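You operate a simulated robot arm through the tools that you are given. There is no shell and no other tool.

You run a simulated robot arm. Do the job below in one go: nothing can be reset, and whatever is moved stays where it is left.

Task
Slide the cream sheet under the drip bar to glue most of it.
Fine: the sheet on the table top; wiper down, bar tap and shutter open first; three quarters or more covered; shut the shutter and the tap after.

It is judged by the outcome, as a careful person would: the job done as asked, and still so three seconds after it is handed in. It fails if anything else is knocked over, pushed out of place, dropped, spilled or broken. Flat cloth is picked up by pressing the open fingertips on it (5 to 10 N) and closing them slowly along it; thin cloth reads only 2 to 8 mm in the jaws.

Robot
A 6-joint arm with a fingered hand, fixed in place. Base frame: the origin is at the foot of the arm, x ahead of it, y to its left, z up; the work surface is at about z = 860. Readings come in mm, degrees, newtons and seconds.
With the tool pointing down near the work surface it reaches from about 320 to 940 mm from the base axis. Its first joint turns from -166.0 to 166.0 degrees. Payload 5 kg.
The tool frame sits at the grasp point between the pads (the TCP): z along the fingers, y along the line on which they close. The tips reach 37 mm beyond it. The gripper opens to 124 mm. The gripper's body begins 43 mm behind the TCP. The gripper is a hand of 3 fingers: y runs from the thumb to the fingers, the wrist lies at [-21, -125, -215] in the tool frame, and closing takes about 1.5 s.
Orientation is told as [roll, pitch, yaw] about the base's x, y, z axes, in that order, counted from this pose: with the fingers straight down and the wrist toward the robot, the tool's x, y and z point along [0, 1, 0], [1, 0, 0] and [0, 0, -1] of the base frame.

Tools
- The arm moves only by the tool jog_arm. Its argument "steps" is one flat list of numbers, 7 for each row, row after row: the shift along the base's x, y, z in mm, then the turn, a rotation vector about the base's x, y, z in degrees, then the gripper command, from -1 (fully open) to 1 (shut), values between in proportion. In form: [tx, ty, tz, wx, wy, wz, jaw, tx, ty, tz, wx, wy, wz, jaw, ...]. A call has 1 to 20 rows; each row is the pose to reach, as a shift and turn from the pose commanded when the call began. A row lasts 0.2 s, in which the tool goes at most 50 mm and 8.6 degrees; a call with a longer step from one row to the next is refused whole, and so is a gripper value outside its range. A pose out of reach is approached as far as the arm can. The call stops where the force on the tool passes 60 N (or 10 N more than at its start, if that is more) or the arm is blocked; 0.2 s more then pass. Each finger travels about 72 mm/s and halts on what it meets, pressing with about 33 N; the grip force reading is that of the motor and also rises with nothing between the fingers. The clock runs only during rows and for 0.2 s after the last one: add rows that repeat a pose to give the fingers time. It gives the time, the measured TCP pose, the force on the tool (base axes), the opening and the grip force at its end, in the units of the frame above (readings bear some noise), with the torque about the TCP (base axes, N m) and any sound that the robot's microphone picked up.
- Cameras (640 x 400 px; columns grow to the right, rows downward): "scene" is fixed at [219.4, 652.4, 1589.9]; the picture's right is [-1.00, -0.05, 0.00], its down [-0.02, 0.43, -0.90] and it looks along [0.04, -0.90, -0.43] (base axes); focal length 351 px, centre (320, 200). "wrist" rides on the gripper at [72, -104, -154] in the tool frame; the picture's right is [-0.83, 0.26, -0.49], its down [-0.51, -0.72, 0.47] and it looks along [-0.23, 0.64, 0.73] (tool axes); focal length 243 px, centre (320, 200). There is no depth. A picture from a camera that has moved, and an enlarged one, comes with that camera's place and axes in the base frame and with its lens.
- capture(camera): a new picture of that camera. No time passes.
- preshape(shape): the hand has 3 fingers and takes this shape, open, in about a second: jaw (thumb against the fingers, like two jaws); tri (thumb and two fingers); tip (a fingertip pinch); poke (one finger out to press); point (the index stretched); flat (the hand flat); cup (the hand cupped); fist (a fist). The gripper value then closes the fingers along that shape, each until it touches; the sizes above hold for jaw. It gives what a move gives, with no picture.
- inspect(camera, box): a new picture of the part [left, top, right, bottom] of that camera's present view, enlarged. No time passes.
- close_job(): hands the job in; it is judged then, once.

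Nothing tells you positions but the pictures and the camera data. Unless the task says otherwise, let go and move clear before handing in.

The tools are called after "Call:" by a JSON object that holds its "method" and its "body". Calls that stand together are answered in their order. jog_arm: Moves the arm, as the interface text tells. Its arguments: {"type":"object","properties":{"steps":{"type":"array","items":{"type":"number"}}},"required":["steps"]} The other tools are called the same way: preshape (shape) gives the hand a shape; capture (camera) takes a picture; inspect (camera, box) takes an enlarged picture of a part of a camera's view; close_job () hands the job in.

At the start:

```text
clock: 0.0
tcp_pos: [108.9, -736.2, 1172.1]
orientation: [-0.1, 0.0, 0.0]
contact_force: [-0.4, 0.5, 0.5]
ft_torque: [0.01, -0.02, 0.01]
opening: 123.5
gripper_force: 0.0
shape: jaw
```

scene: 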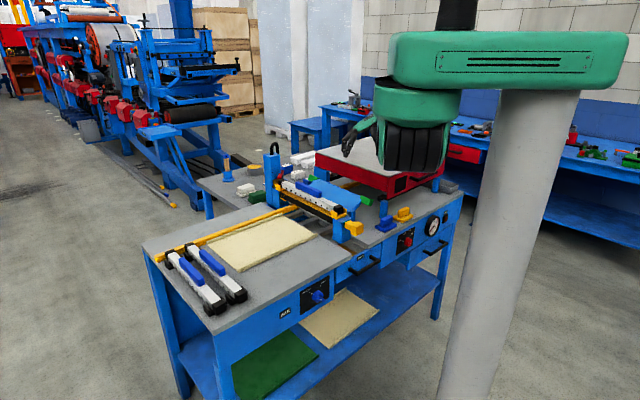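
wrist: 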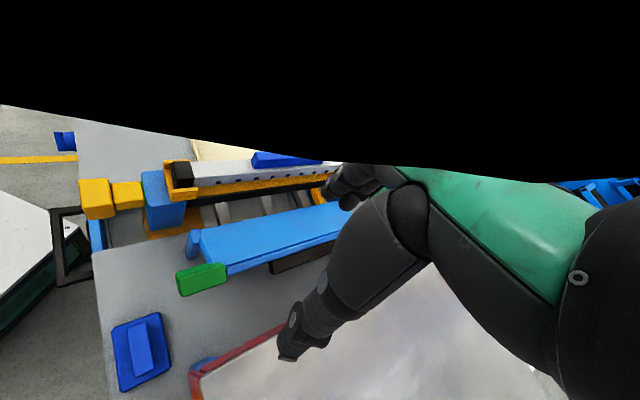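

I see a blue workbench with a cream sheet on the grey top, a drip bar station across it with yellow and blue parts, and a red tray beyond. I'll look closer before moving.

Call:
{"method": "inspect", "body": {"camera": "scene", "box": [220, 130, 420, 255]}}

Call:
{"method": "inspect", "body": {"camera": "scene", "box": [130, 190, 370, 340]}}

Call:
{"method": "inspect", "body": {"camera": "scene", "box": [330, 180, 470, 270]}}

Call:
{"method": "inspect", "body": {"camera": "wrist", "box": [60, 130, 380, 330]}}

```text
3.20 times, centred on (320, 192) of scene
camera zoom: at [219.4, 652.4, 1589.9], right [-1.0, -0.05, 0.0], down [-0.02, 0.43, -0.9], along [0.04, -0.9, -0.43], focal length 1124 px, centre (320, 224)
```

zoom: 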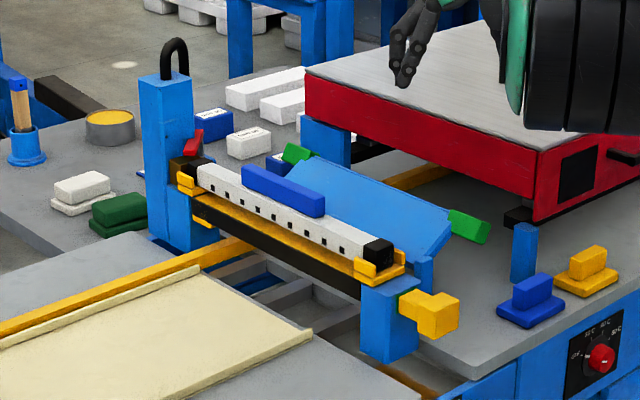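

```text
2.67 times, centred on (250, 265) of scene
camera zoom: at [219.4, 652.4, 1589.9], right [-1.0, -0.05, 0.0], down [-0.02, 0.43, -0.9], along [0.04, -0.9, -0.43], focal length 937 px, centre (507, 27)
```

zoom: 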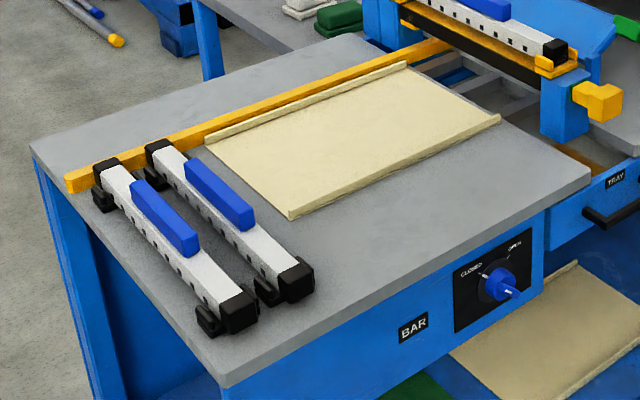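

```text
4.44 times, centred on (400, 225) of scene
camera zoom: at [219.4, 652.4, 1589.9], right [-1.0, -0.05, 0.0], down [-0.02, 0.43, -0.9], along [0.04, -0.9, -0.43], focal length 1562 px, centre (-36, 89)
```

zoom: 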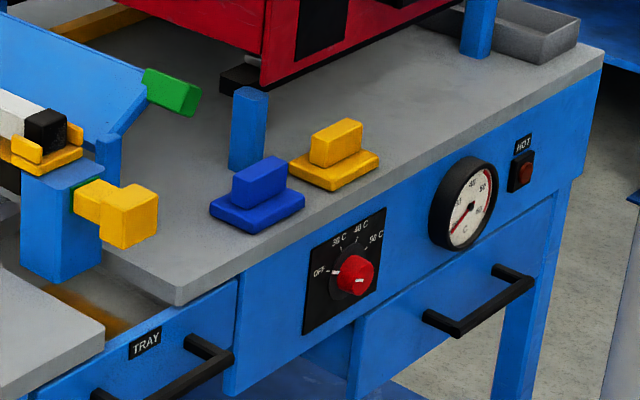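

```text
2.00 times, centred on (220, 230) of wrist
camera zoom: at [3.3, -664.0, 1324.9], right [0.26, -0.83, 0.49], down [-0.72, -0.51, -0.47], along [0.64, -0.23, -0.73], focal length 485 px, centre (520, 140)
```

zoom: 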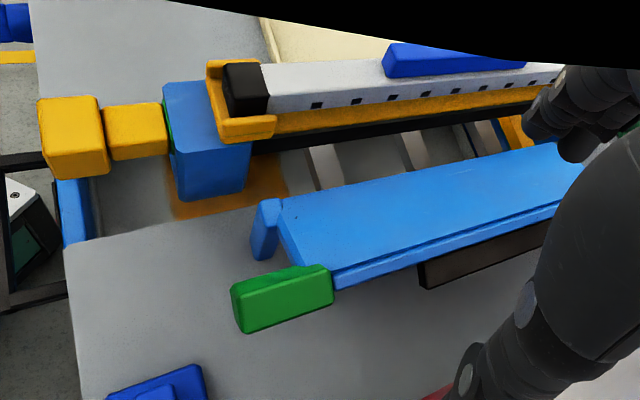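

The bar near end is about (203,-545,990), the yellow knob about (139,-487,931), the green-tabbed blue plate about (89,-650,975), and the sheet lies at roughly 45° on the table. I'll raise the arm and turn the hand to get a better view from the robot side.

Call:
{"method": "jog_arm", "body": {"steps": [0, 0, 45, 0, 0, 0, -1, 0, 0, 90, 0, 0, 0, -1, 0, 40, 120, 0, 0, -8, -1, 0, 80, 120, 0, 0, -16, -1, 0, 120, 120, 0, 0, -24, -1, 0, 160, 120, 0, 0, -32, -1, 0, 200, 120, 0, 0, -40, -1, 0, 220, 120, 0, 0, -45, -1, 0, 220, 120, 0, 0, -45, -1]}}

Call:
{"method": "capture", "body": {"camera": "wrist"}}

Call:
{"method": "capture", "body": {"camera": "scene"}}

```text
clock: 2.0
tcp_pos: [131.2, -622.6, 1192.2]
orientation: [0.1, -0.1, -45.0]
contact_force: [0.0, -0.5, 0.8]
ft_torque: [-0.01, 0.01, 0.0]
opening: 123.7
gripper_force: 0.1
shape: jaw
out of reach, approached as far as the arm can: row 3, 4, 5, 6, 7, 8, 9
```

```text
taken
camera wrist: at [107.9, -498.0, 1344.9], right [-0.4, -0.77, 0.49], down [-0.87, 0.15, -0.47], along [0.29, -0.62, -0.73], focal length 243 px, centre (320, 200)
```

wrist: 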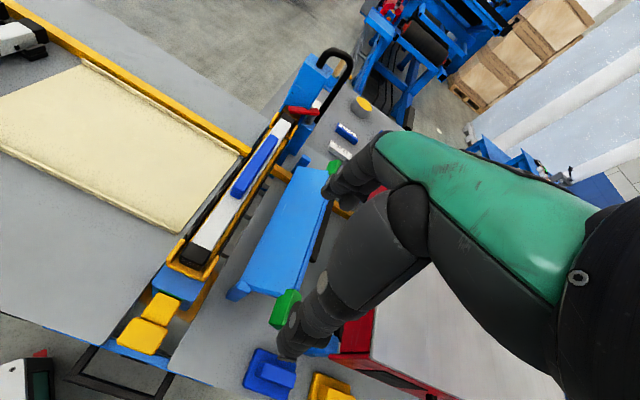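

```text
taken
```

scene: 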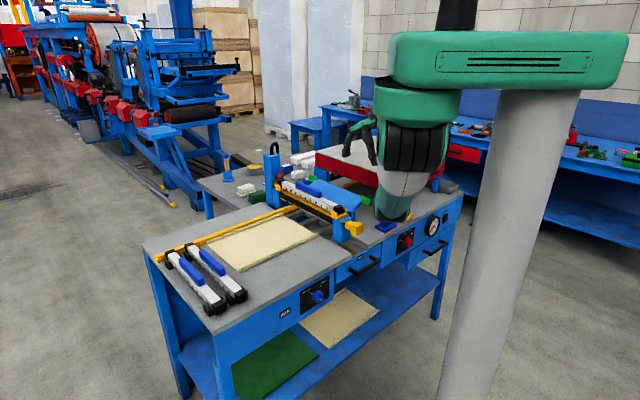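

The arm stopped short of the commanded pose (it seems limited in height this near the base). I'll look at the arm and the station close up.

Call:
{"method": "inspect", "body": {"camera": "scene", "box": [320, 80, 480, 240]}}

Call:
{"method": "inspect", "body": {"camera": "wrist", "box": [100, 40, 360, 390]}}

Call:
{"method": "inspect", "body": {"camera": "wrist", "box": [0, 40, 260, 250]}}

```text
2.50 times, centred on (400, 160) of scene
camera zoom: at [219.4, 652.4, 1589.9], right [-1.0, -0.05, 0.0], down [-0.02, 0.43, -0.9], along [0.04, -0.9, -0.43], focal length 878 px, centre (120, 300)
```

zoom: 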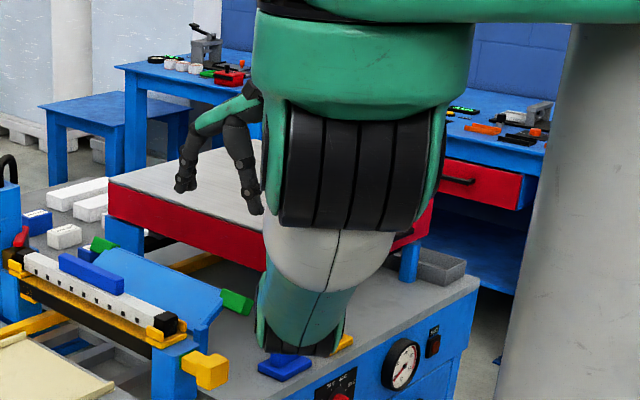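

```text
1.14 times, centred on (230, 215) of wrist
camera zoom: at [107.9, -498.0, 1344.9], right [-0.4, -0.77, 0.49], down [-0.87, 0.15, -0.47], along [0.29, -0.62, -0.73], focal length 277 px, centre (423, 183)
```

zoom: 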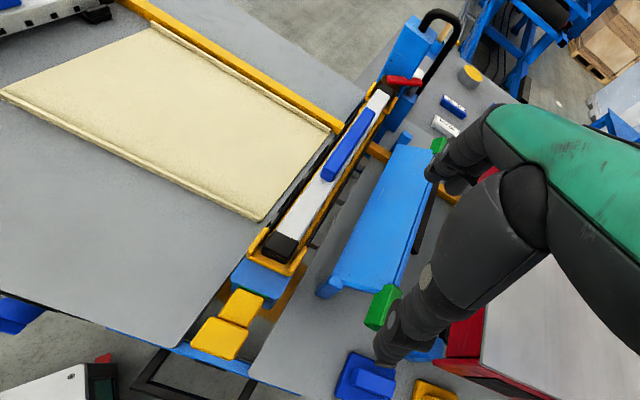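

```text
1.90 times, centred on (130, 145) of wrist
camera zoom: at [107.9, -498.0, 1344.9], right [-0.4, -0.77, 0.49], down [-0.87, 0.15, -0.47], along [0.29, -0.62, -0.73], focal length 462 px, centre (682, 305)
```

zoom: 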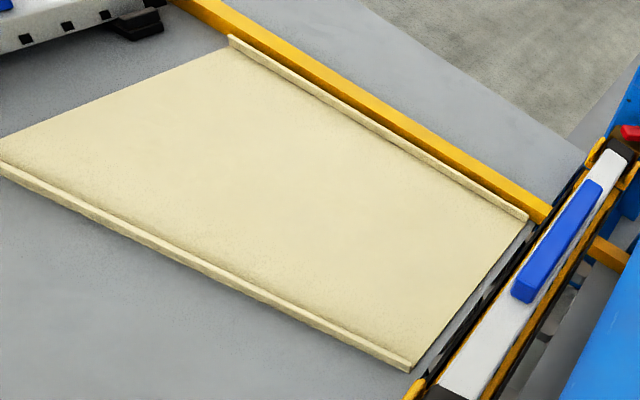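

The sheet has small lips along both long sides, and it runs along the yellow fence. I'll look at the knob labelled BAR and the station in more detail.

Call:
{"method": "inspect", "body": {"camera": "scene", "box": [290, 270, 350, 315]}}

Call:
{"method": "inspect", "body": {"camera": "scene", "box": [260, 160, 370, 245]}}

Call:
{"method": "inspect", "body": {"camera": "wrist", "box": [220, 40, 350, 150]}}

Call:
{"method": "inspect", "body": {"camera": "wrist", "box": [110, 220, 310, 370]}}

```text
8.89 times, centred on (320, 292) of scene
camera zoom: at [219.4, 652.4, 1589.9], right [-1.0, -0.05, 0.0], down [-0.02, 0.43, -0.9], along [0.04, -0.9, -0.43], focal length 3123 px, centre (320, -622)
```

zoom: 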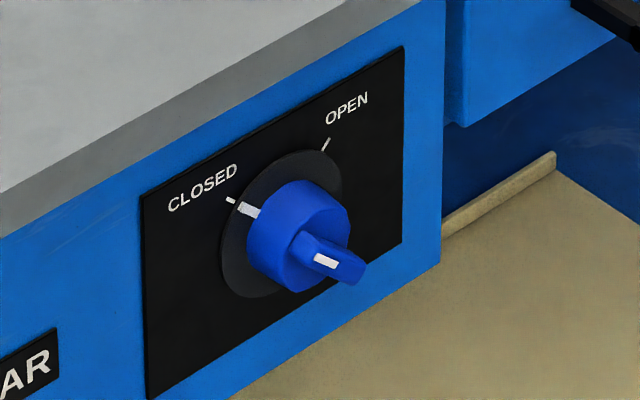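

```text
4.71 times, centred on (315, 202) of scene
camera zoom: at [219.4, 652.4, 1589.9], right [-1.0, -0.05, 0.0], down [-0.02, 0.43, -0.9], along [0.04, -0.9, -0.43], focal length 1654 px, centre (344, 188)
```

zoom: 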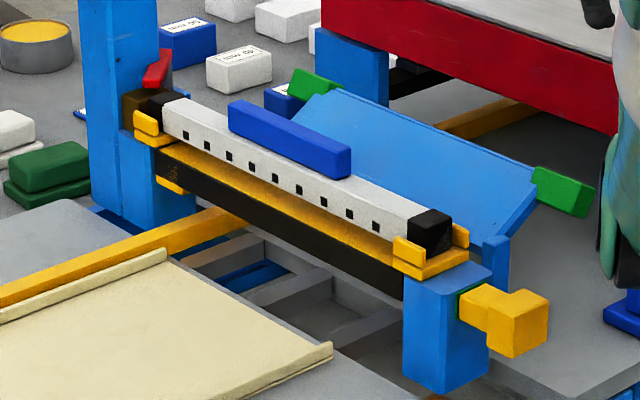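

```text
3.64 times, centred on (285, 95) of wrist
camera zoom: at [107.9, -498.0, 1344.9], right [-0.4, -0.77, 0.49], down [-0.87, 0.15, -0.47], along [0.29, -0.62, -0.73], focal length 882 px, centre (447, 582)
```

zoom: 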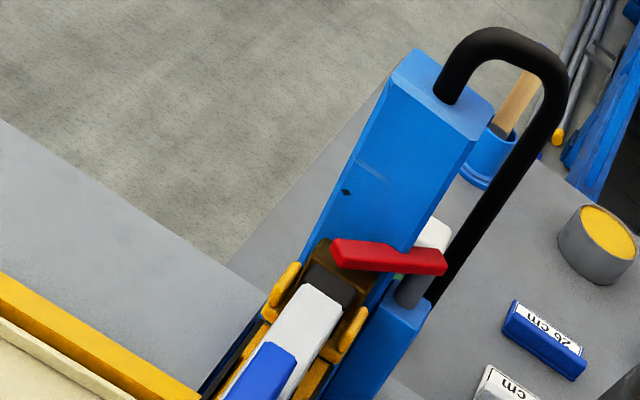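

```text
2.67 times, centred on (210, 295) of wrist
camera zoom: at [107.9, -498.0, 1344.9], right [-0.4, -0.77, 0.49], down [-0.87, 0.15, -0.47], along [0.29, -0.62, -0.73], focal length 647 px, centre (613, -53)
```

zoom: 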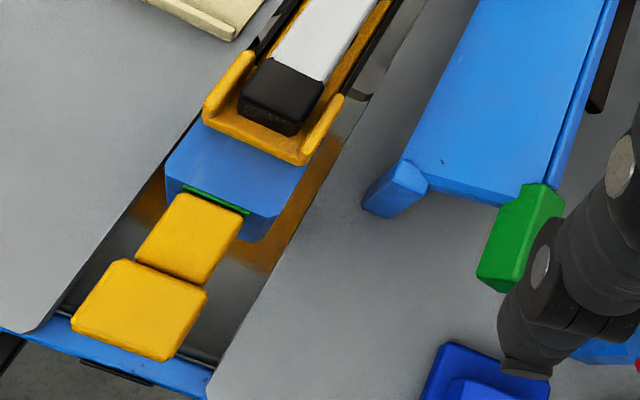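

The wiper seems to be the blue flap with green end tabs, the near tab being about (84,-666,963), still raised. I'll close the hand and bring the fingertips above that tab.

Call:
{"method": "jog_arm", "body": {"steps": [-10, -10, 0, 0, 0, 0, -0.5, -20, -20, 0, 0, 0, 0, 0, -30, -30, 0, 0, 0, 0, 0.5, -40, -40, -20, 0, 0, 0, 1, -48, -43, -50, 0, 0, 0, 1, -48, -43, -80, 0, 0, 0, 1, -48, -43, -100, 0, 0, 0, 1, -48, -43, -120, 0, 0, 0, 1, -48, -43, -120, 0, 0, 0, 1]}}

Call:
{"method": "capture", "body": {"camera": "wrist"}}

Call:
{"method": "capture", "body": {"camera": "scene"}}

```text
clock: 4.0
tcp_pos: [82.2, -667.1, 1072.1]
orientation: [-0.1, -0.1, -45.0]
contact_force: [0.1, -0.2, 0.1]
ft_torque: [0.01, 0.03, 0.01]
opening: 0.0
gripper_force: 32.7
shape: jaw
```

```text
taken
camera wrist: at [59.0, -542.8, 1225.2], right [-0.4, -0.77, 0.49], down [-0.87, 0.15, -0.47], along [0.29, -0.62, -0.73], focal length 243 px, centre (320, 200)
```

wrist: 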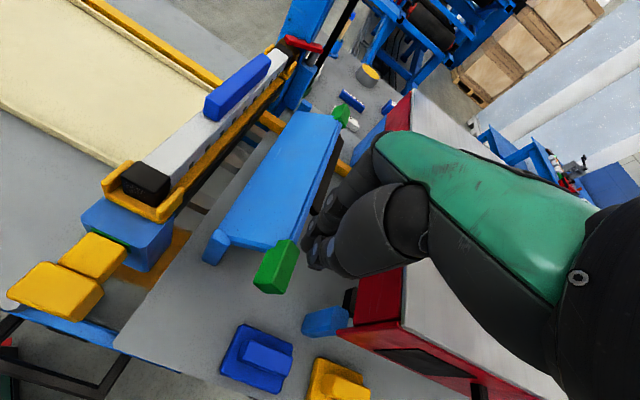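

```text
taken
```

scene: 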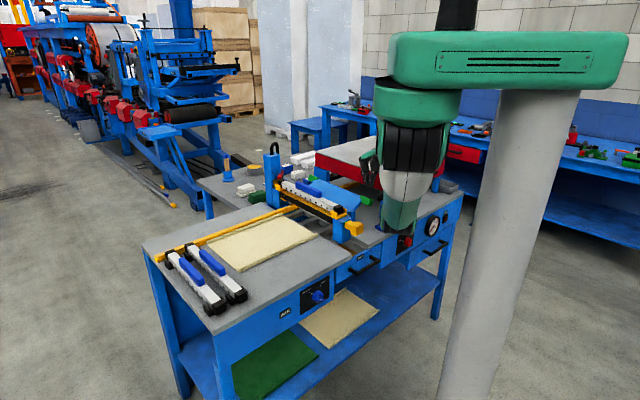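

The hand is just above the tab area. I'll check how low the arm's hanging elbow is and the tab's position against the fingertips.

Call:
{"method": "inspect", "body": {"camera": "scene", "box": [320, 120, 480, 260]}}

Call:
{"method": "inspect", "body": {"camera": "wrist", "box": [180, 100, 400, 330]}}

```text
2.86 times, centred on (400, 190) of scene
camera zoom: at [219.4, 652.4, 1589.9], right [-1.0, -0.05, 0.0], down [-0.02, 0.43, -0.9], along [0.04, -0.9, -0.43], focal length 1004 px, centre (91, 229)
```

zoom: 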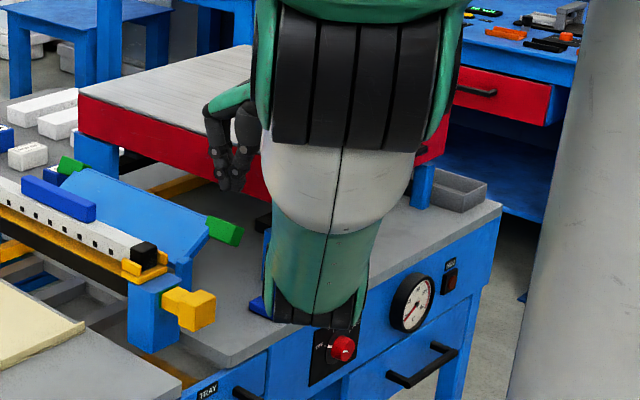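

```text
1.74 times, centred on (290, 215) of wrist
camera zoom: at [59.0, -542.8, 1225.2], right [-0.4, -0.77, 0.49], down [-0.87, 0.15, -0.47], along [0.29, -0.62, -0.73], focal length 422 px, centre (372, 174)
```

zoom: 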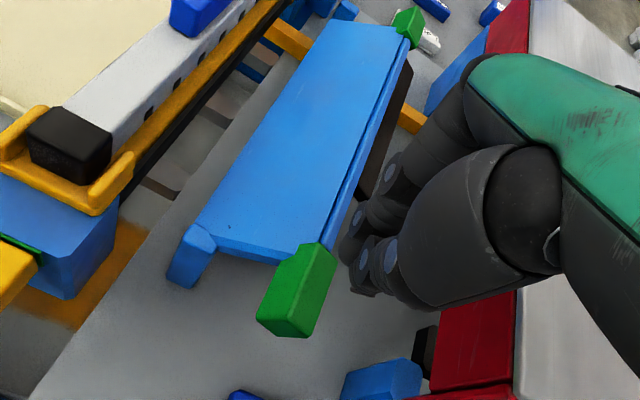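

The fingertips are about 10 mm downstream of the tab centre. I'll shift over it and press down in small steps.

Call:
{"method": "jog_arm", "body": {"steps": [10, 4, -20, 0, 0, 0, 1, 10, 4, -40, 0, 0, 0, 1, 10, 4, -50, 0, 0, 0, 1, 10, 4, -58, 0, 0, 0, 1, 10, 4, -64, 0, 0, 0, 1, 10, 4, -70, 0, 0, 0, 1, 10, 4, -76, 0, 0, 0, 1, 10, 4, -82, 0, 0, 0, 1]}}

Call:
{"method": "capture", "body": {"camera": "wrist"}}

Call:
{"method": "capture", "body": {"camera": "scene"}}

```text
clock: 5.8
tcp_pos: [91.4, -664.2, 989.4]
orientation: [0.1, 0.0, -45.0]
contact_force: [-0.2, -0.6, -0.1]
ft_torque: [-0.01, 0.01, 0.01]
opening: 0.0
gripper_force: 33.2
shape: jaw
```

```text
taken
camera wrist: at [68.7, -538.6, 1142.6], right [-0.4, -0.77, 0.49], down [-0.87, 0.15, -0.47], along [0.29, -0.62, -0.73], focal length 243 px, centre (320, 200)
```

wrist: 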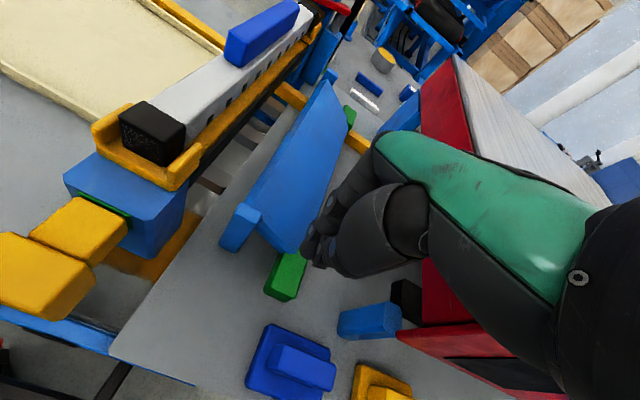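

```text
taken
```

scene: 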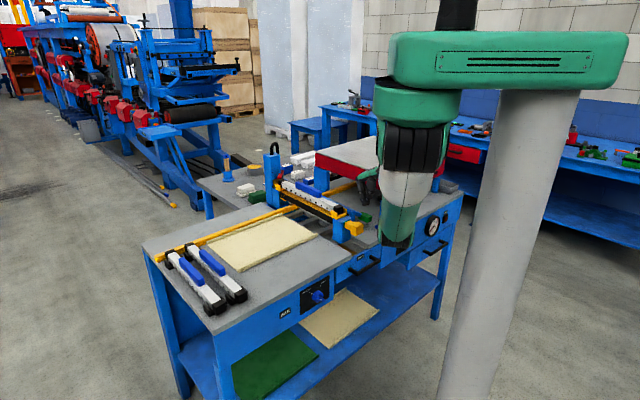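

The flap is rotating down easily under the finger. Continuing downward.

Call:
{"method": "jog_arm", "body": {"steps": [0, 0, -6, 0, 0, 0, 1, 0, 0, -12, 0, 0, 0, 1, 0, 0, -18, 0, 0, 0, 1, 0, 0, -24, 0, 0, 0, 1, 0, 0, -30, 0, 0, 0, 1, 0, 0, -36, 0, 0, 0, 1]}}

Call:
{"method": "capture", "body": {"camera": "wrist"}}

Call:
{"method": "inspect", "body": {"camera": "scene", "box": [260, 150, 460, 290]}}

```text
clock: 7.2
tcp_pos: [91.8, -664.0, 954.5]
orientation: [0.0, 0.0, -45.0]
contact_force: [0.1, 0.0, -0.4]
ft_torque: [0.01, 0.03, -0.02]
opening: 0.1
gripper_force: 33.2
shape: jaw
```

```text
taken
camera wrist: at [68.8, -539.1, 1106.7], right [-0.4, -0.77, 0.49], down [-0.87, 0.15, -0.47], along [0.29, -0.62, -0.73], focal length 243 px, centre (320, 200)
```

wrist: 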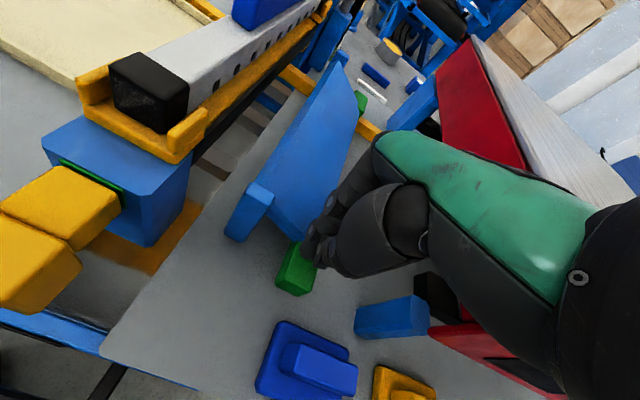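

```text
2.86 times, centred on (360, 220) of scene
camera zoom: at [219.4, 652.4, 1589.9], right [-1.0, -0.05, 0.0], down [-0.02, 0.43, -0.9], along [0.04, -0.9, -0.43], focal length 1004 px, centre (206, 143)
```

zoom: 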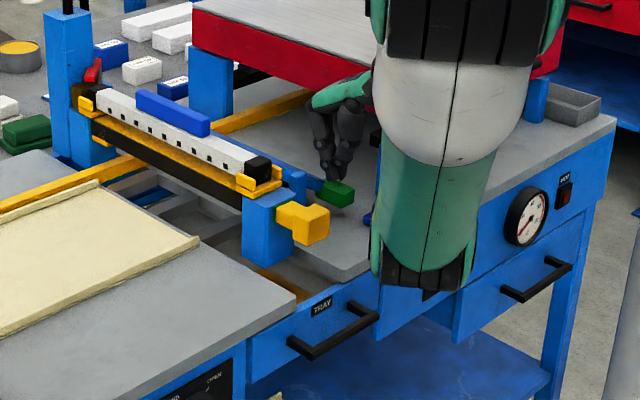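

The flap follows with almost no force. I keep lowering until it meets the table.

Call:
{"method": "jog_arm", "body": {"steps": [0, 0, -5, 0, 0, 0, 1, 0, 0, -10, 0, 0, 0, 1, 0, 0, -15, 0, 0, 0, 1, 0, 0, -20, 0, 0, 0, 1, 0, 0, -24, 0, 0, 0, 1]}}

Call:
{"method": "capture", "body": {"camera": "wrist"}}

Call:
{"method": "inspect", "body": {"camera": "scene", "box": [300, 150, 420, 240]}}

```text
clock: 8.1
tcp_pos: [92.0, -669.0, 948.6]
orientation: [-0.6, -0.9, -45.1]
contact_force: [-0.3, -2.7, 7.2]
ft_torque: [-0.11, 0.01, 0.05]
opening: 0.1
gripper_force: 32.9
shape: jaw
stopped in row 4: the force on the tool passed its limit at 65 N (the readings are from after the stop); the commanded pose is now the measured one
```

```text
taken
camera wrist: at [68.4, -541.1, 1098.2], right [-0.4, -0.76, 0.51], down [-0.87, 0.14, -0.48], along [0.29, -0.63, -0.72], focal length 243 px, centre (320, 200)
```

wrist: 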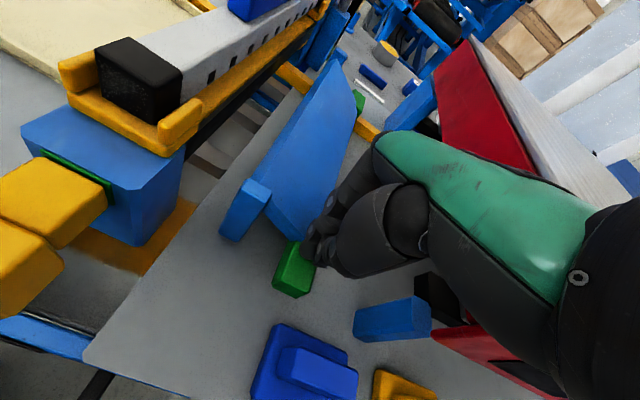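

```text
4.44 times, centred on (360, 195) of scene
camera zoom: at [219.4, 652.4, 1589.9], right [-1.0, -0.05, 0.0], down [-0.02, 0.43, -0.9], along [0.04, -0.9, -0.43], focal length 1562 px, centre (142, 222)
```

zoom: 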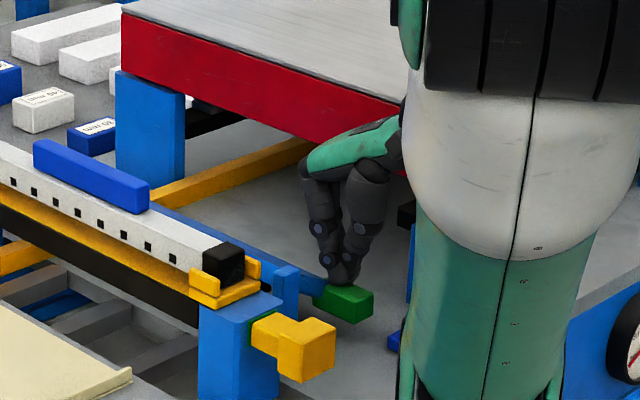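

A hard stop was reached with the tab about 50 mm lower, so the wiper appears to be at its lower end. I'll lift off and check that it stays down.

Call:
{"method": "jog_arm", "body": {"steps": [0, 0, 15, 0, 0, 0, 1, 0, 0, 40, 0, 0, 0, 1, 0, 10, 80, 0, 0, 0, 1, 0, 20, 125, 0, 0, 0, 1, 0, 20, 160, 0, 0, 0, 1]}}

Call:
{"method": "capture", "body": {"camera": "wrist"}}

Call:
{"method": "inspect", "body": {"camera": "scene", "box": [260, 150, 420, 250]}}

```text
clock: 9.3
tcp_pos: [90.9, -645.0, 1106.6]
orientation: [-0.4, -0.7, -45.1]
contact_force: [-0.2, 0.1, 0.6]
ft_torque: [-0.02, 0.01, -0.03]
opening: 0.0
gripper_force: 33.6
shape: jaw
```

```text
taken
camera wrist: at [68.3, -519.6, 1256.7], right [-0.4, -0.77, 0.5], down [-0.87, 0.15, -0.48], along [0.29, -0.63, -0.72], focal length 243 px, centre (320, 200)
```

wrist: 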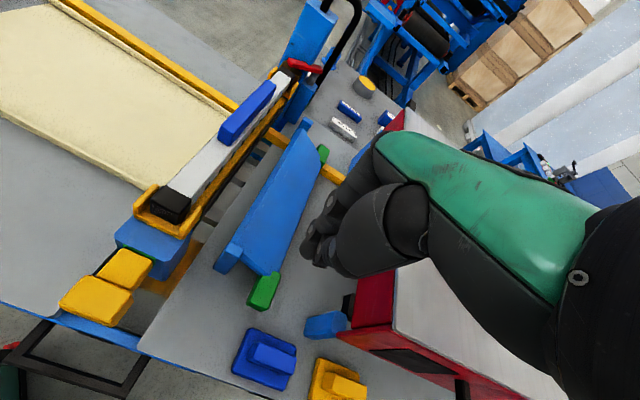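

```text
4.00 times, centred on (340, 200) of scene
camera zoom: at [219.4, 652.4, 1589.9], right [-1.0, -0.05, 0.0], down [-0.02, 0.43, -0.9], along [0.04, -0.9, -0.43], focal length 1406 px, centre (240, 200)
```

zoom: 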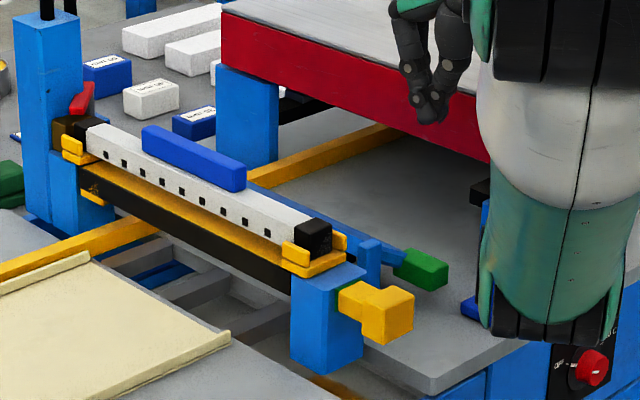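

The wiper stays down (tab now about z 905). Next I'll move over to the front panel to look at the blue BAR tap, keeping high above the bar.

Call:
{"method": "jog_arm", "body": {"steps": [34, 34, 10, 0, 0, 0, 1, 68, 68, 20, 0, 0, 0, 1, 102, 102, 20, 0, 0, 0, 1, 135, 136, 20, 0, 0, 0, 1, 135, 136, 20, 0, 0, 0, 1]}}

Call:
{"method": "capture", "body": {"camera": "scene"}}

Call:
{"method": "capture", "body": {"camera": "wrist"}}

```text
clock: 10.5
tcp_pos: [226.6, -511.0, 1125.4]
orientation: [-0.5, -0.7, -45.0]
contact_force: [-0.3, -0.6, 0.1]
ft_torque: [0.0, 0.04, 0.0]
opening: 0.0
gripper_force: 33.0
shape: jaw
```

```text
taken
```

scene: 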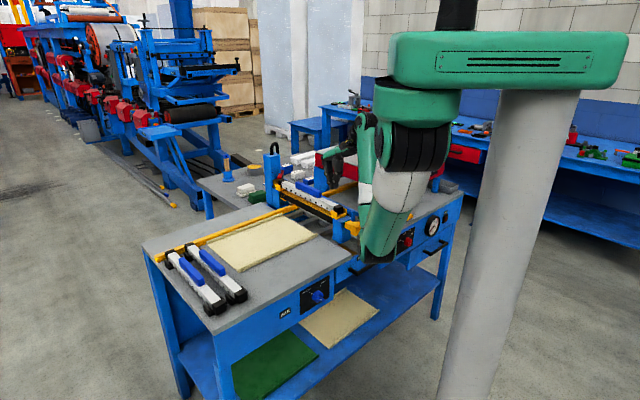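

```text
taken
camera wrist: at [202.5, -384.5, 1277.2], right [-0.4, -0.76, 0.5], down [-0.87, 0.15, -0.48], along [0.29, -0.63, -0.72], focal length 243 px, centre (320, 200)
```

wrist: 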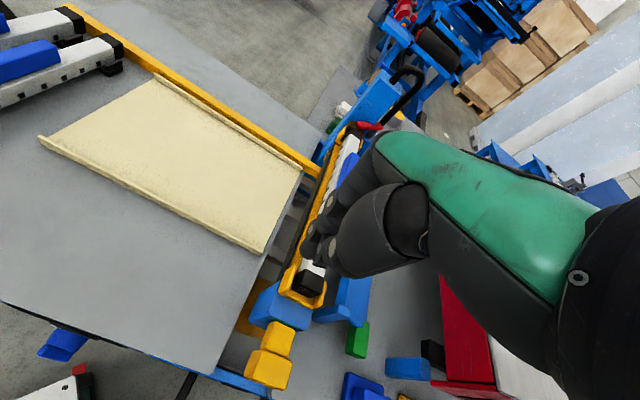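

I'm above the bar's near end now, clear of everything. Continuing upstream toward the tap, in stages because of the hanging elbow.

Call:
{"method": "jog_arm", "body": {"steps": [19, 39, 0, 0, 0, 0, 1, 38, 78, 0, 0, 0, 0, 1, 57, 117, 0, 0, 0, 0, 1, 76, 156, -10, 0, 0, 0, 1, 94, 196, -25, 0, 0, 0, 1, 94, 196, -25, 0, 0, 0, 1]}}

Call:
{"method": "capture", "body": {"camera": "scene"}}

Call:
{"method": "capture", "body": {"camera": "wrist"}}

```text
clock: 11.9
tcp_pos: [325.3, -323.5, 1096.1]
orientation: [-0.4, -0.7, -45.0]
contact_force: [0.0, 0.5, -1.0]
ft_torque: [0.02, -0.01, 0.01]
opening: 0.0
gripper_force: 32.8
shape: jaw
out of reach, approached as far as the arm can: row 1, 2, 3, 4, 5, 6
```

```text
taken
```

scene: 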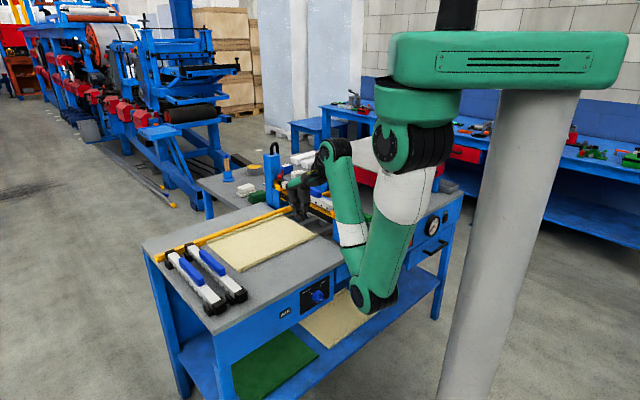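

```text
taken
camera wrist: at [301.7, -196.8, 1246.9], right [-0.4, -0.77, 0.5], down [-0.87, 0.15, -0.48], along [0.29, -0.63, -0.72], focal length 243 px, centre (320, 200)
```

wrist: 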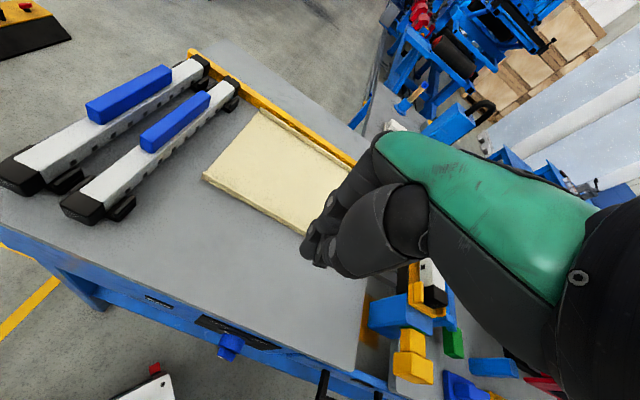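

I can now see the arm is ceiling-hung with a folding elbow in front of the bench. I'll zoom on the blue tap from here and the bench scene.

Call:
{"method": "inspect", "body": {"camera": "wrist", "box": [190, 310, 290, 375]}}

Call:
{"method": "inspect", "body": {"camera": "wrist", "box": [340, 250, 500, 400]}}

Call:
{"method": "inspect", "body": {"camera": "scene", "box": [300, 270, 340, 310]}}

```text
6.15 times, centred on (240, 342) of wrist
camera zoom: at [301.7, -196.8, 1246.9], right [-0.4, -0.77, 0.5], down [-0.87, 0.15, -0.48], along [0.29, -0.63, -0.72], focal length 1493 px, centre (812, -677)
```

zoom: 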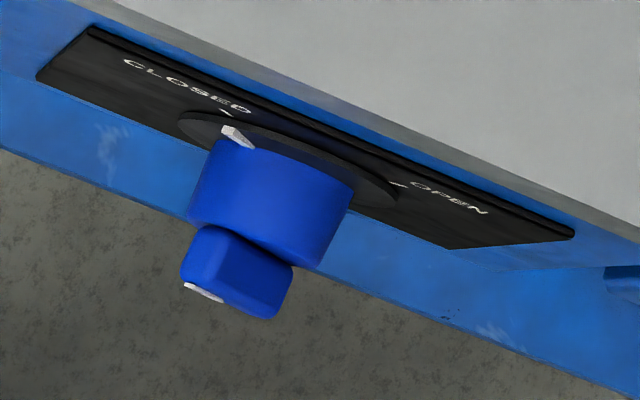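

```text
2.67 times, centred on (420, 325) of wrist
camera zoom: at [301.7, -196.8, 1246.9], right [-0.4, -0.77, 0.5], down [-0.87, 0.15, -0.48], along [0.29, -0.63, -0.72], focal length 647 px, centre (53, -133)
```

zoom: 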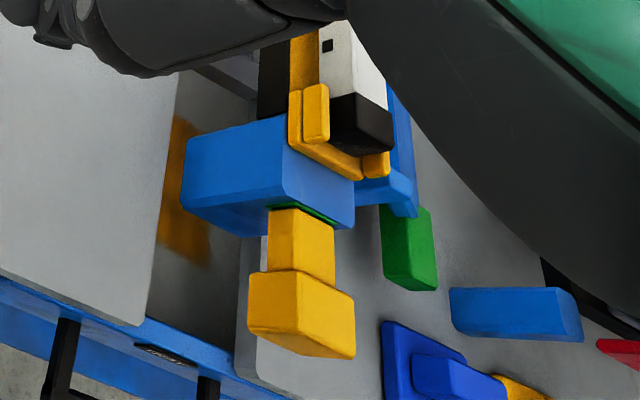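

```text
10.00 times, centred on (320, 290) of scene
camera zoom: at [219.4, 652.4, 1589.9], right [-1.0, -0.05, 0.0], down [-0.02, 0.43, -0.9], along [0.04, -0.9, -0.43], focal length 3514 px, centre (320, -700)
```

zoom: 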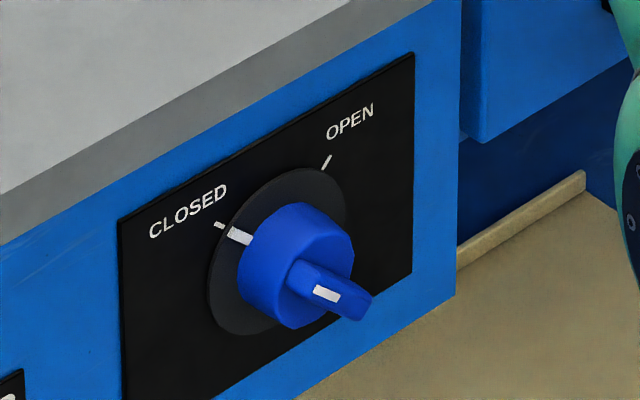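

The tap axis works out at about e1≈24, r≈418 (panel), z≈760, with the fin standing out to about r≈382; CLOSED-to-OPEN is a 90° clockwise turn. I'll try the poke shape and see where its finger sits.

Call:
{"method": "preshape", "body": {"shape": "poke"}}

Call:
{"method": "capture", "body": {"camera": "wrist"}}

Call:
{"method": "inspect", "body": {"camera": "scene", "box": [270, 120, 400, 230]}}

```text
clock: 12.8
tcp_pos: [325.3, -323.8, 1096.2]
orientation: [-0.5, -0.5, -45.0]
contact_force: [0.3, 0.4, -0.4]
ft_torque: [-0.01, 0.01, 0.0]
opening: 0.2
gripper_force: 0.0
shape: poke
```

```text
taken
camera wrist: at [301.5, -197.1, 1246.9], right [-0.4, -0.77, 0.5], down [-0.87, 0.15, -0.47], along [0.29, -0.63, -0.72], focal length 243 px, centre (320, 200)
```

wrist: 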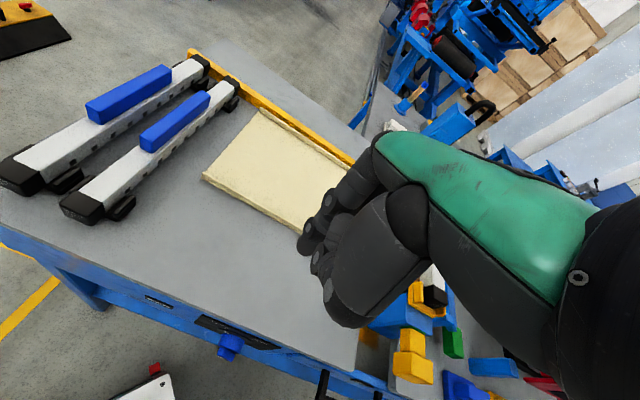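

```text
3.64 times, centred on (335, 175) of scene
camera zoom: at [219.4, 652.4, 1589.9], right [-1.0, -0.05, 0.0], down [-0.02, 0.43, -0.9], along [0.04, -0.9, -0.43], focal length 1278 px, centre (266, 291)
```

zoom: 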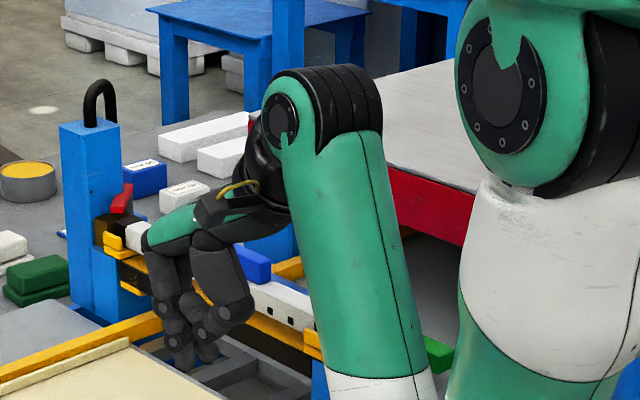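

Call:
{"method": "inspect", "body": {"camera": "wrist", "box": [270, 120, 470, 340]}}

Call:
{"method": "inspect", "body": {"camera": "scene", "box": [290, 150, 350, 230]}}

Call:
{"method": "preshape", "body": {"shape": "point"}}

Call:
{"method": "inspect", "body": {"camera": "wrist", "box": [270, 120, 470, 340]}}

Call:
{"method": "inspect", "body": {"camera": "scene", "box": [290, 150, 350, 230]}}

```text
1.82 times, centred on (370, 230) of wrist
camera zoom: at [301.5, -197.1, 1246.9], right [-0.4, -0.77, 0.5], down [-0.87, 0.15, -0.47], along [0.29, -0.63, -0.72], focal length 441 px, centre (229, 146)
```

zoom: 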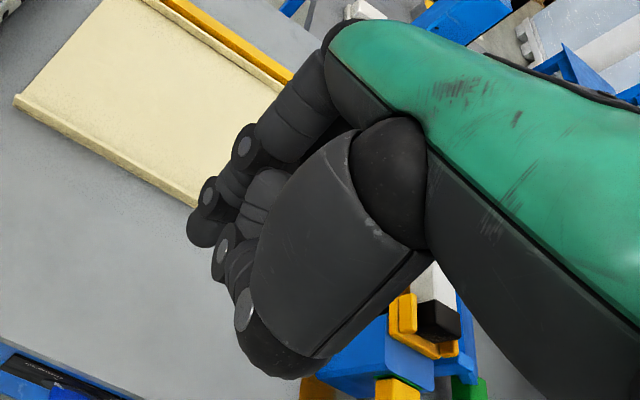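

```text
5.00 times, centred on (320, 190) of scene
camera zoom: at [219.4, 652.4, 1589.9], right [-1.0, -0.05, 0.0], down [-0.02, 0.43, -0.9], along [0.04, -0.9, -0.43], focal length 1757 px, centre (320, 250)
```

zoom: 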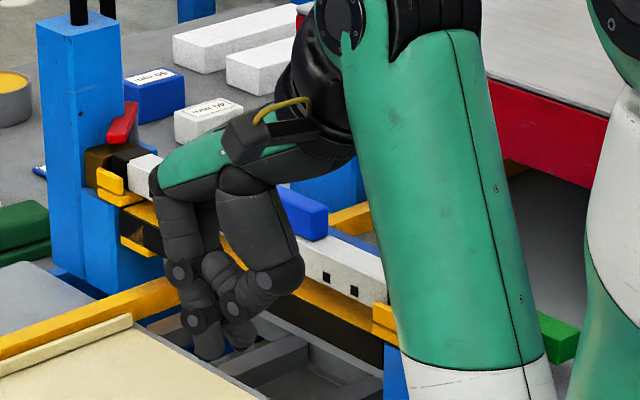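

```text
clock: 13.7
tcp_pos: [325.2, -324.3, 1096.5]
orientation: [-0.4, -0.6, -45.0]
contact_force: [-0.2, 0.7, 0.1]
ft_torque: [-0.01, 0.01, 0.02]
opening: 0.0
gripper_force: 0.1
shape: point
```

```text
1.82 times, centred on (370, 230) of wrist
camera zoom: at [301.5, -197.1, 1246.9], right [-0.4, -0.77, 0.5], down [-0.87, 0.15, -0.47], along [0.29, -0.63, -0.72], focal length 441 px, centre (229, 146)
```

zoom: 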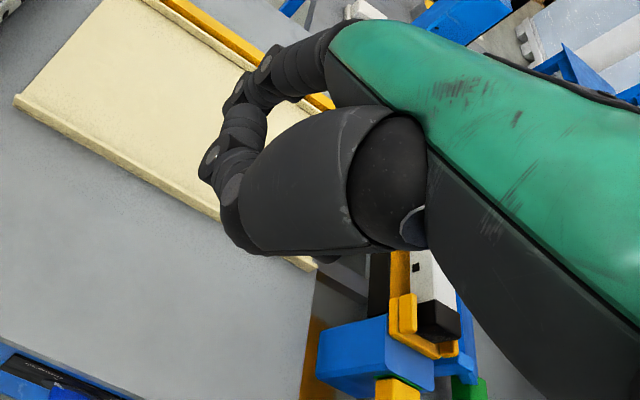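

```text
5.00 times, centred on (320, 190) of scene
camera zoom: at [219.4, 652.4, 1589.9], right [-1.0, -0.05, 0.0], down [-0.02, 0.43, -0.9], along [0.04, -0.9, -0.43], focal length 1757 px, centre (320, 250)
```

zoom: 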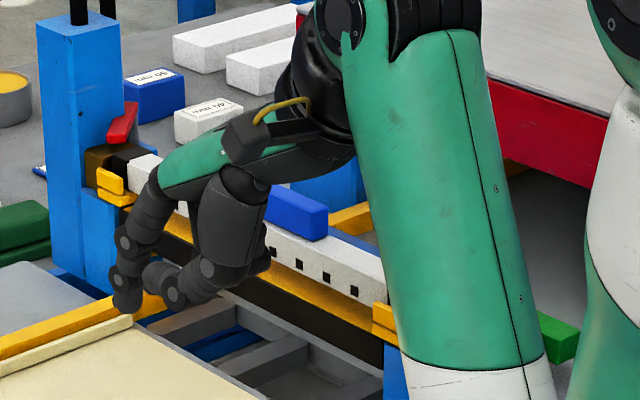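

The point/poke shapes curl oddly; the closed jaw is better known. I'll go back to jaw, close it, and bring the hand down in front of the panel, tilted 20° so the fingers point slightly outward.

Call:
{"method": "preshape", "body": {"shape": "jaw"}}

Call:
{"method": "jog_arm", "body": {"steps": [0, 0, -40, 0, 0, 0, 1, 0, 0, -80, 0, 0, 0, 1, 0, 0, -116, 0, 0, 0, 1, -16, 24, -130, -3.5, -3.5, 0, 1, -33, 48, -145, -7, -7, 0, 1, -50, 72, -160, -10.5, -10.5, 0, 1, -66, 95, -176, -14.14, -14.14, 0, 1, -66, 95, -176, -14.14, -14.14, 0, 1]}}

Call:
{"method": "capture", "body": {"camera": "wrist"}}

Call:
{"method": "capture", "body": {"camera": "scene"}}

```text
clock: 14.6
tcp_pos: [324.9, -322.8, 1095.0]
orientation: [-0.4, -0.6, -45.0]
contact_force: [-0.7, 0.0, -0.3]
ft_torque: [-0.04, -0.02, 0.01]
opening: 123.7
gripper_force: 0.1
shape: jaw
```

```text
clock: 16.4
tcp_pos: [258.7, -228.4, 920.6]
orientation: [-0.5, -20.8, -45.1]
contact_force: [-0.3, 0.2, -0.9]
ft_torque: [0.03, 0.03, -0.01]
opening: 0.0
gripper_force: 33.6
shape: jaw
```

```text
taken
camera wrist: at [203.6, -69.4, 1024.7], right [-0.54, -0.63, 0.56], down [-0.72, 0.0, -0.69], along [0.44, -0.78, -0.46], focal length 243 px, centre (320, 200)
```

wrist: 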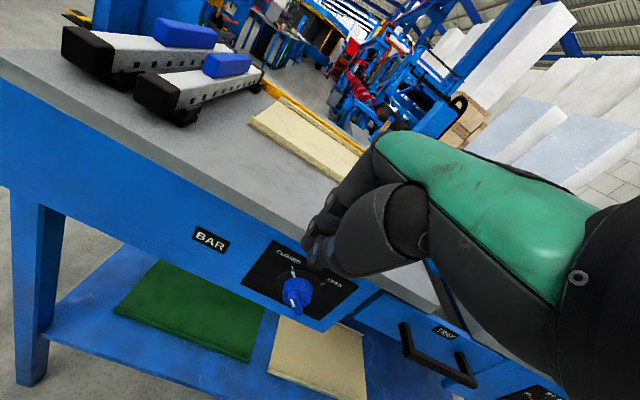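

```text
taken
```

scene: 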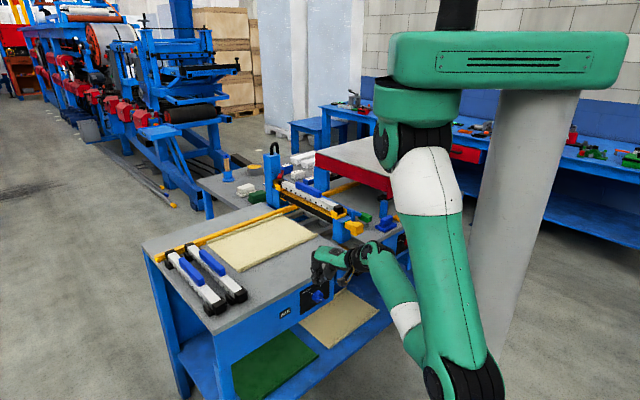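

The wrist camera now sees the tap from the front. I'll zoom in to refine its position.

Call:
{"method": "inspect", "body": {"camera": "wrist", "box": [230, 200, 370, 330]}}

Call:
{"method": "inspect", "body": {"camera": "scene", "box": [290, 235, 390, 320]}}

```text
3.08 times, centred on (300, 265) of wrist
camera zoom: at [203.6, -69.4, 1024.7], right [-0.54, -0.63, 0.56], down [-0.72, 0.0, -0.69], along [0.44, -0.78, -0.46], focal length 746 px, centre (382, 0)
```

zoom: 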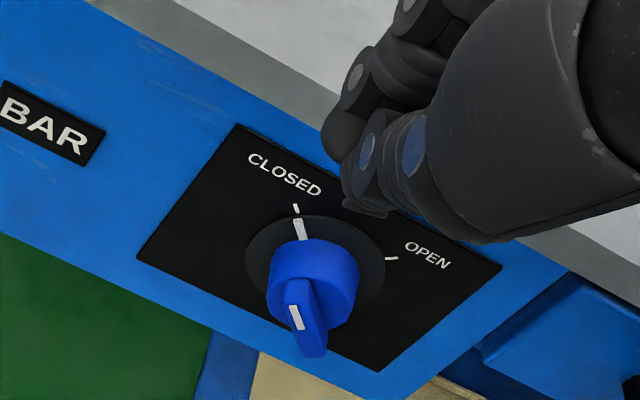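

```text
4.71 times, centred on (340, 278) of scene
camera zoom: at [219.4, 652.4, 1589.9], right [-1.0, -0.05, 0.0], down [-0.02, 0.43, -0.9], along [0.04, -0.9, -0.43], focal length 1654 px, centre (226, -165)
```

zoom: 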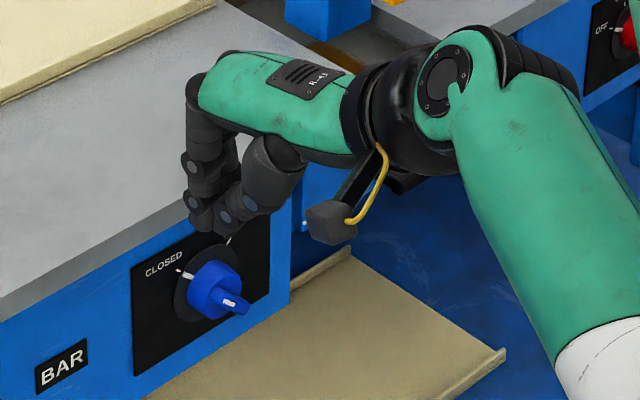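

Refined: tap axis e1≈20, z≈775, fin front at r≈386, pointing to CLOSED. I'll lower the fingertips to the left of the fin at about axis height.

Call:
{"method": "jog_arm", "body": {"steps": [1, 1, -30, 0, 0, 0, 1, 1, 1, -60, 0, 0, 0, 1, 1, 1, -90, 0, 0, 0, 1, 1, 1, -113, 0, 0, 0, 1, 11, -9, -113, 0, 0, 0, 1, 22, -19, -113, 0, 0, 0, 1, 22, -19, -113, 0, 0, 0, 1]}}

Call:
{"method": "inspect", "body": {"camera": "wrist", "box": [230, 130, 430, 280]}}

Call:
{"method": "inspect", "body": {"camera": "scene", "box": [290, 245, 370, 325]}}

```text
clock: 18.0
tcp_pos: [281.1, -247.2, 806.1]
orientation: [-0.6, -20.6, -45.0]
contact_force: [-0.1, -0.6, 0.7]
ft_torque: [0.01, -0.01, -0.01]
opening: 0.1
gripper_force: 32.9
shape: jaw
```

```text
2.67 times, centred on (330, 205) of wrist
camera zoom: at [225.9, -88.7, 912.3], right [-0.54, -0.63, 0.56], down [-0.72, 0.0, -0.69], along [0.44, -0.77, -0.46], focal length 647 px, centre (293, 187)
```

zoom: 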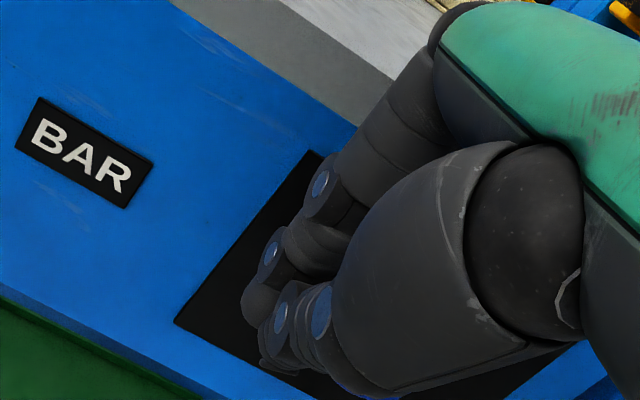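

```text
5.00 times, centred on (330, 285) of scene
camera zoom: at [219.4, 652.4, 1589.9], right [-1.0, -0.05, 0.0], down [-0.02, 0.43, -0.9], along [0.04, -0.9, -0.43], focal length 1757 px, centre (270, -225)
```

zoom: 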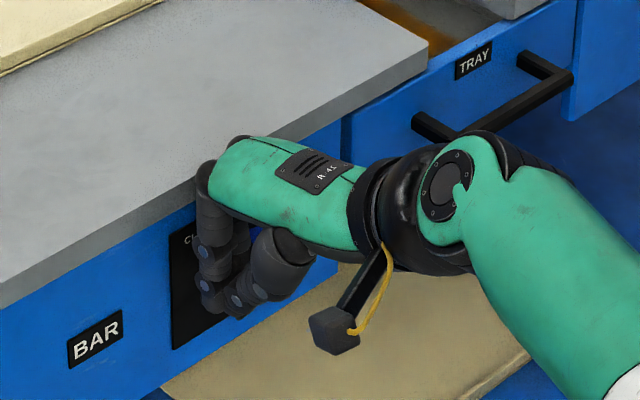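

Fingertips are left of the fin at axis height. I'll push along the panel (toward OPEN) in small steps, rising slightly, watching the force.

Call:
{"method": "jog_arm", "body": {"steps": [-4, -4, 0, 0, 0, 0, 1, -7, -7, 0, 0, 0, 0, 1, -9, -9, 0, 0, 0, 0, 1, -11, -11, 0, 0, 0, 0, 1, -13, -13, 0, 0, 0, 0, 1]}}

Call:
{"method": "inspect", "body": {"camera": "scene", "box": [300, 265, 350, 315]}}

```text
clock: 19.2
tcp_pos: [269.7, -261.3, 808.7]
orientation: [-0.4, -20.9, -45.1]
contact_force: [10.6, 24.2, 37.8]
ft_torque: [-0.59, -0.32, 0.21]
opening: 0.1
gripper_force: 33.0
shape: jaw
```

```text
8.00 times, centred on (325, 290) of scene
camera zoom: at [219.4, 652.4, 1589.9], right [-1.0, -0.05, 0.0], down [-0.02, 0.43, -0.9], along [0.04, -0.9, -0.43], focal length 2811 px, centre (280, -520)
```

zoom: 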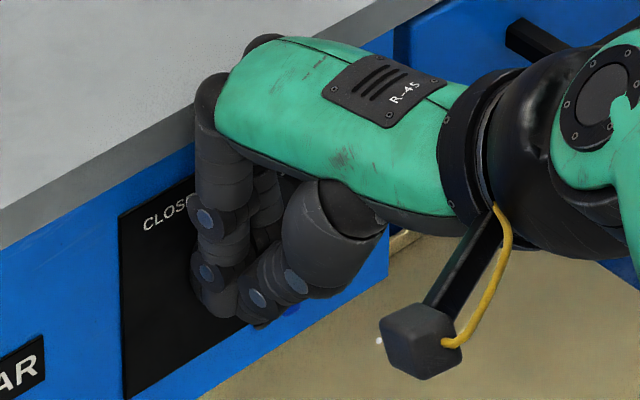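

The tip is riding on the sloping end of the fin (force mostly upward). I'll back off, go about 14 mm lower so the finger's side catches the fin, and push again.

Call:
{"method": "jog_arm", "body": {"steps": [5, 5, 2, 0, 0, 0, 1, 9, 9, 0, 0, 0, 0, 1, 9, 9, -8, 0, 0, 0, 1, 9, 9, -15, 0, 0, 0, 1, 5, 5, -15, 0, 0, 0, 1, 2, 2, -15, 0, 0, 0, 1, 0, 0, -15, 0, 0, 0, 1, -1.5, -1.5, -15, 0, 0, 0, 1]}}

Call:
{"method": "inspect", "body": {"camera": "scene", "box": [300, 265, 350, 315]}}

```text
clock: 20.5
tcp_pos: [275.5, -250.0, 789.2]
orientation: [0.3, -20.4, -44.8]
contact_force: [9.8, 19.9, 8.6]
ft_torque: [-0.1, -0.07, 0.33]
opening: 0.2
gripper_force: 32.8
shape: jaw
stopped in row 6: the force on the tool passed its limit at 64 N (the readings are from after the stop); the commanded pose is now the measured one
```

```text
8.00 times, centred on (325, 290) of scene
camera zoom: at [219.4, 652.4, 1589.9], right [-1.0, -0.05, 0.0], down [-0.02, 0.43, -0.9], along [0.04, -0.9, -0.43], focal length 2811 px, centre (280, -520)
```

zoom: 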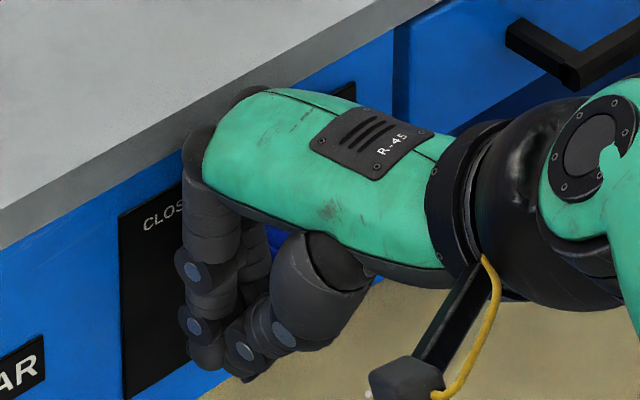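

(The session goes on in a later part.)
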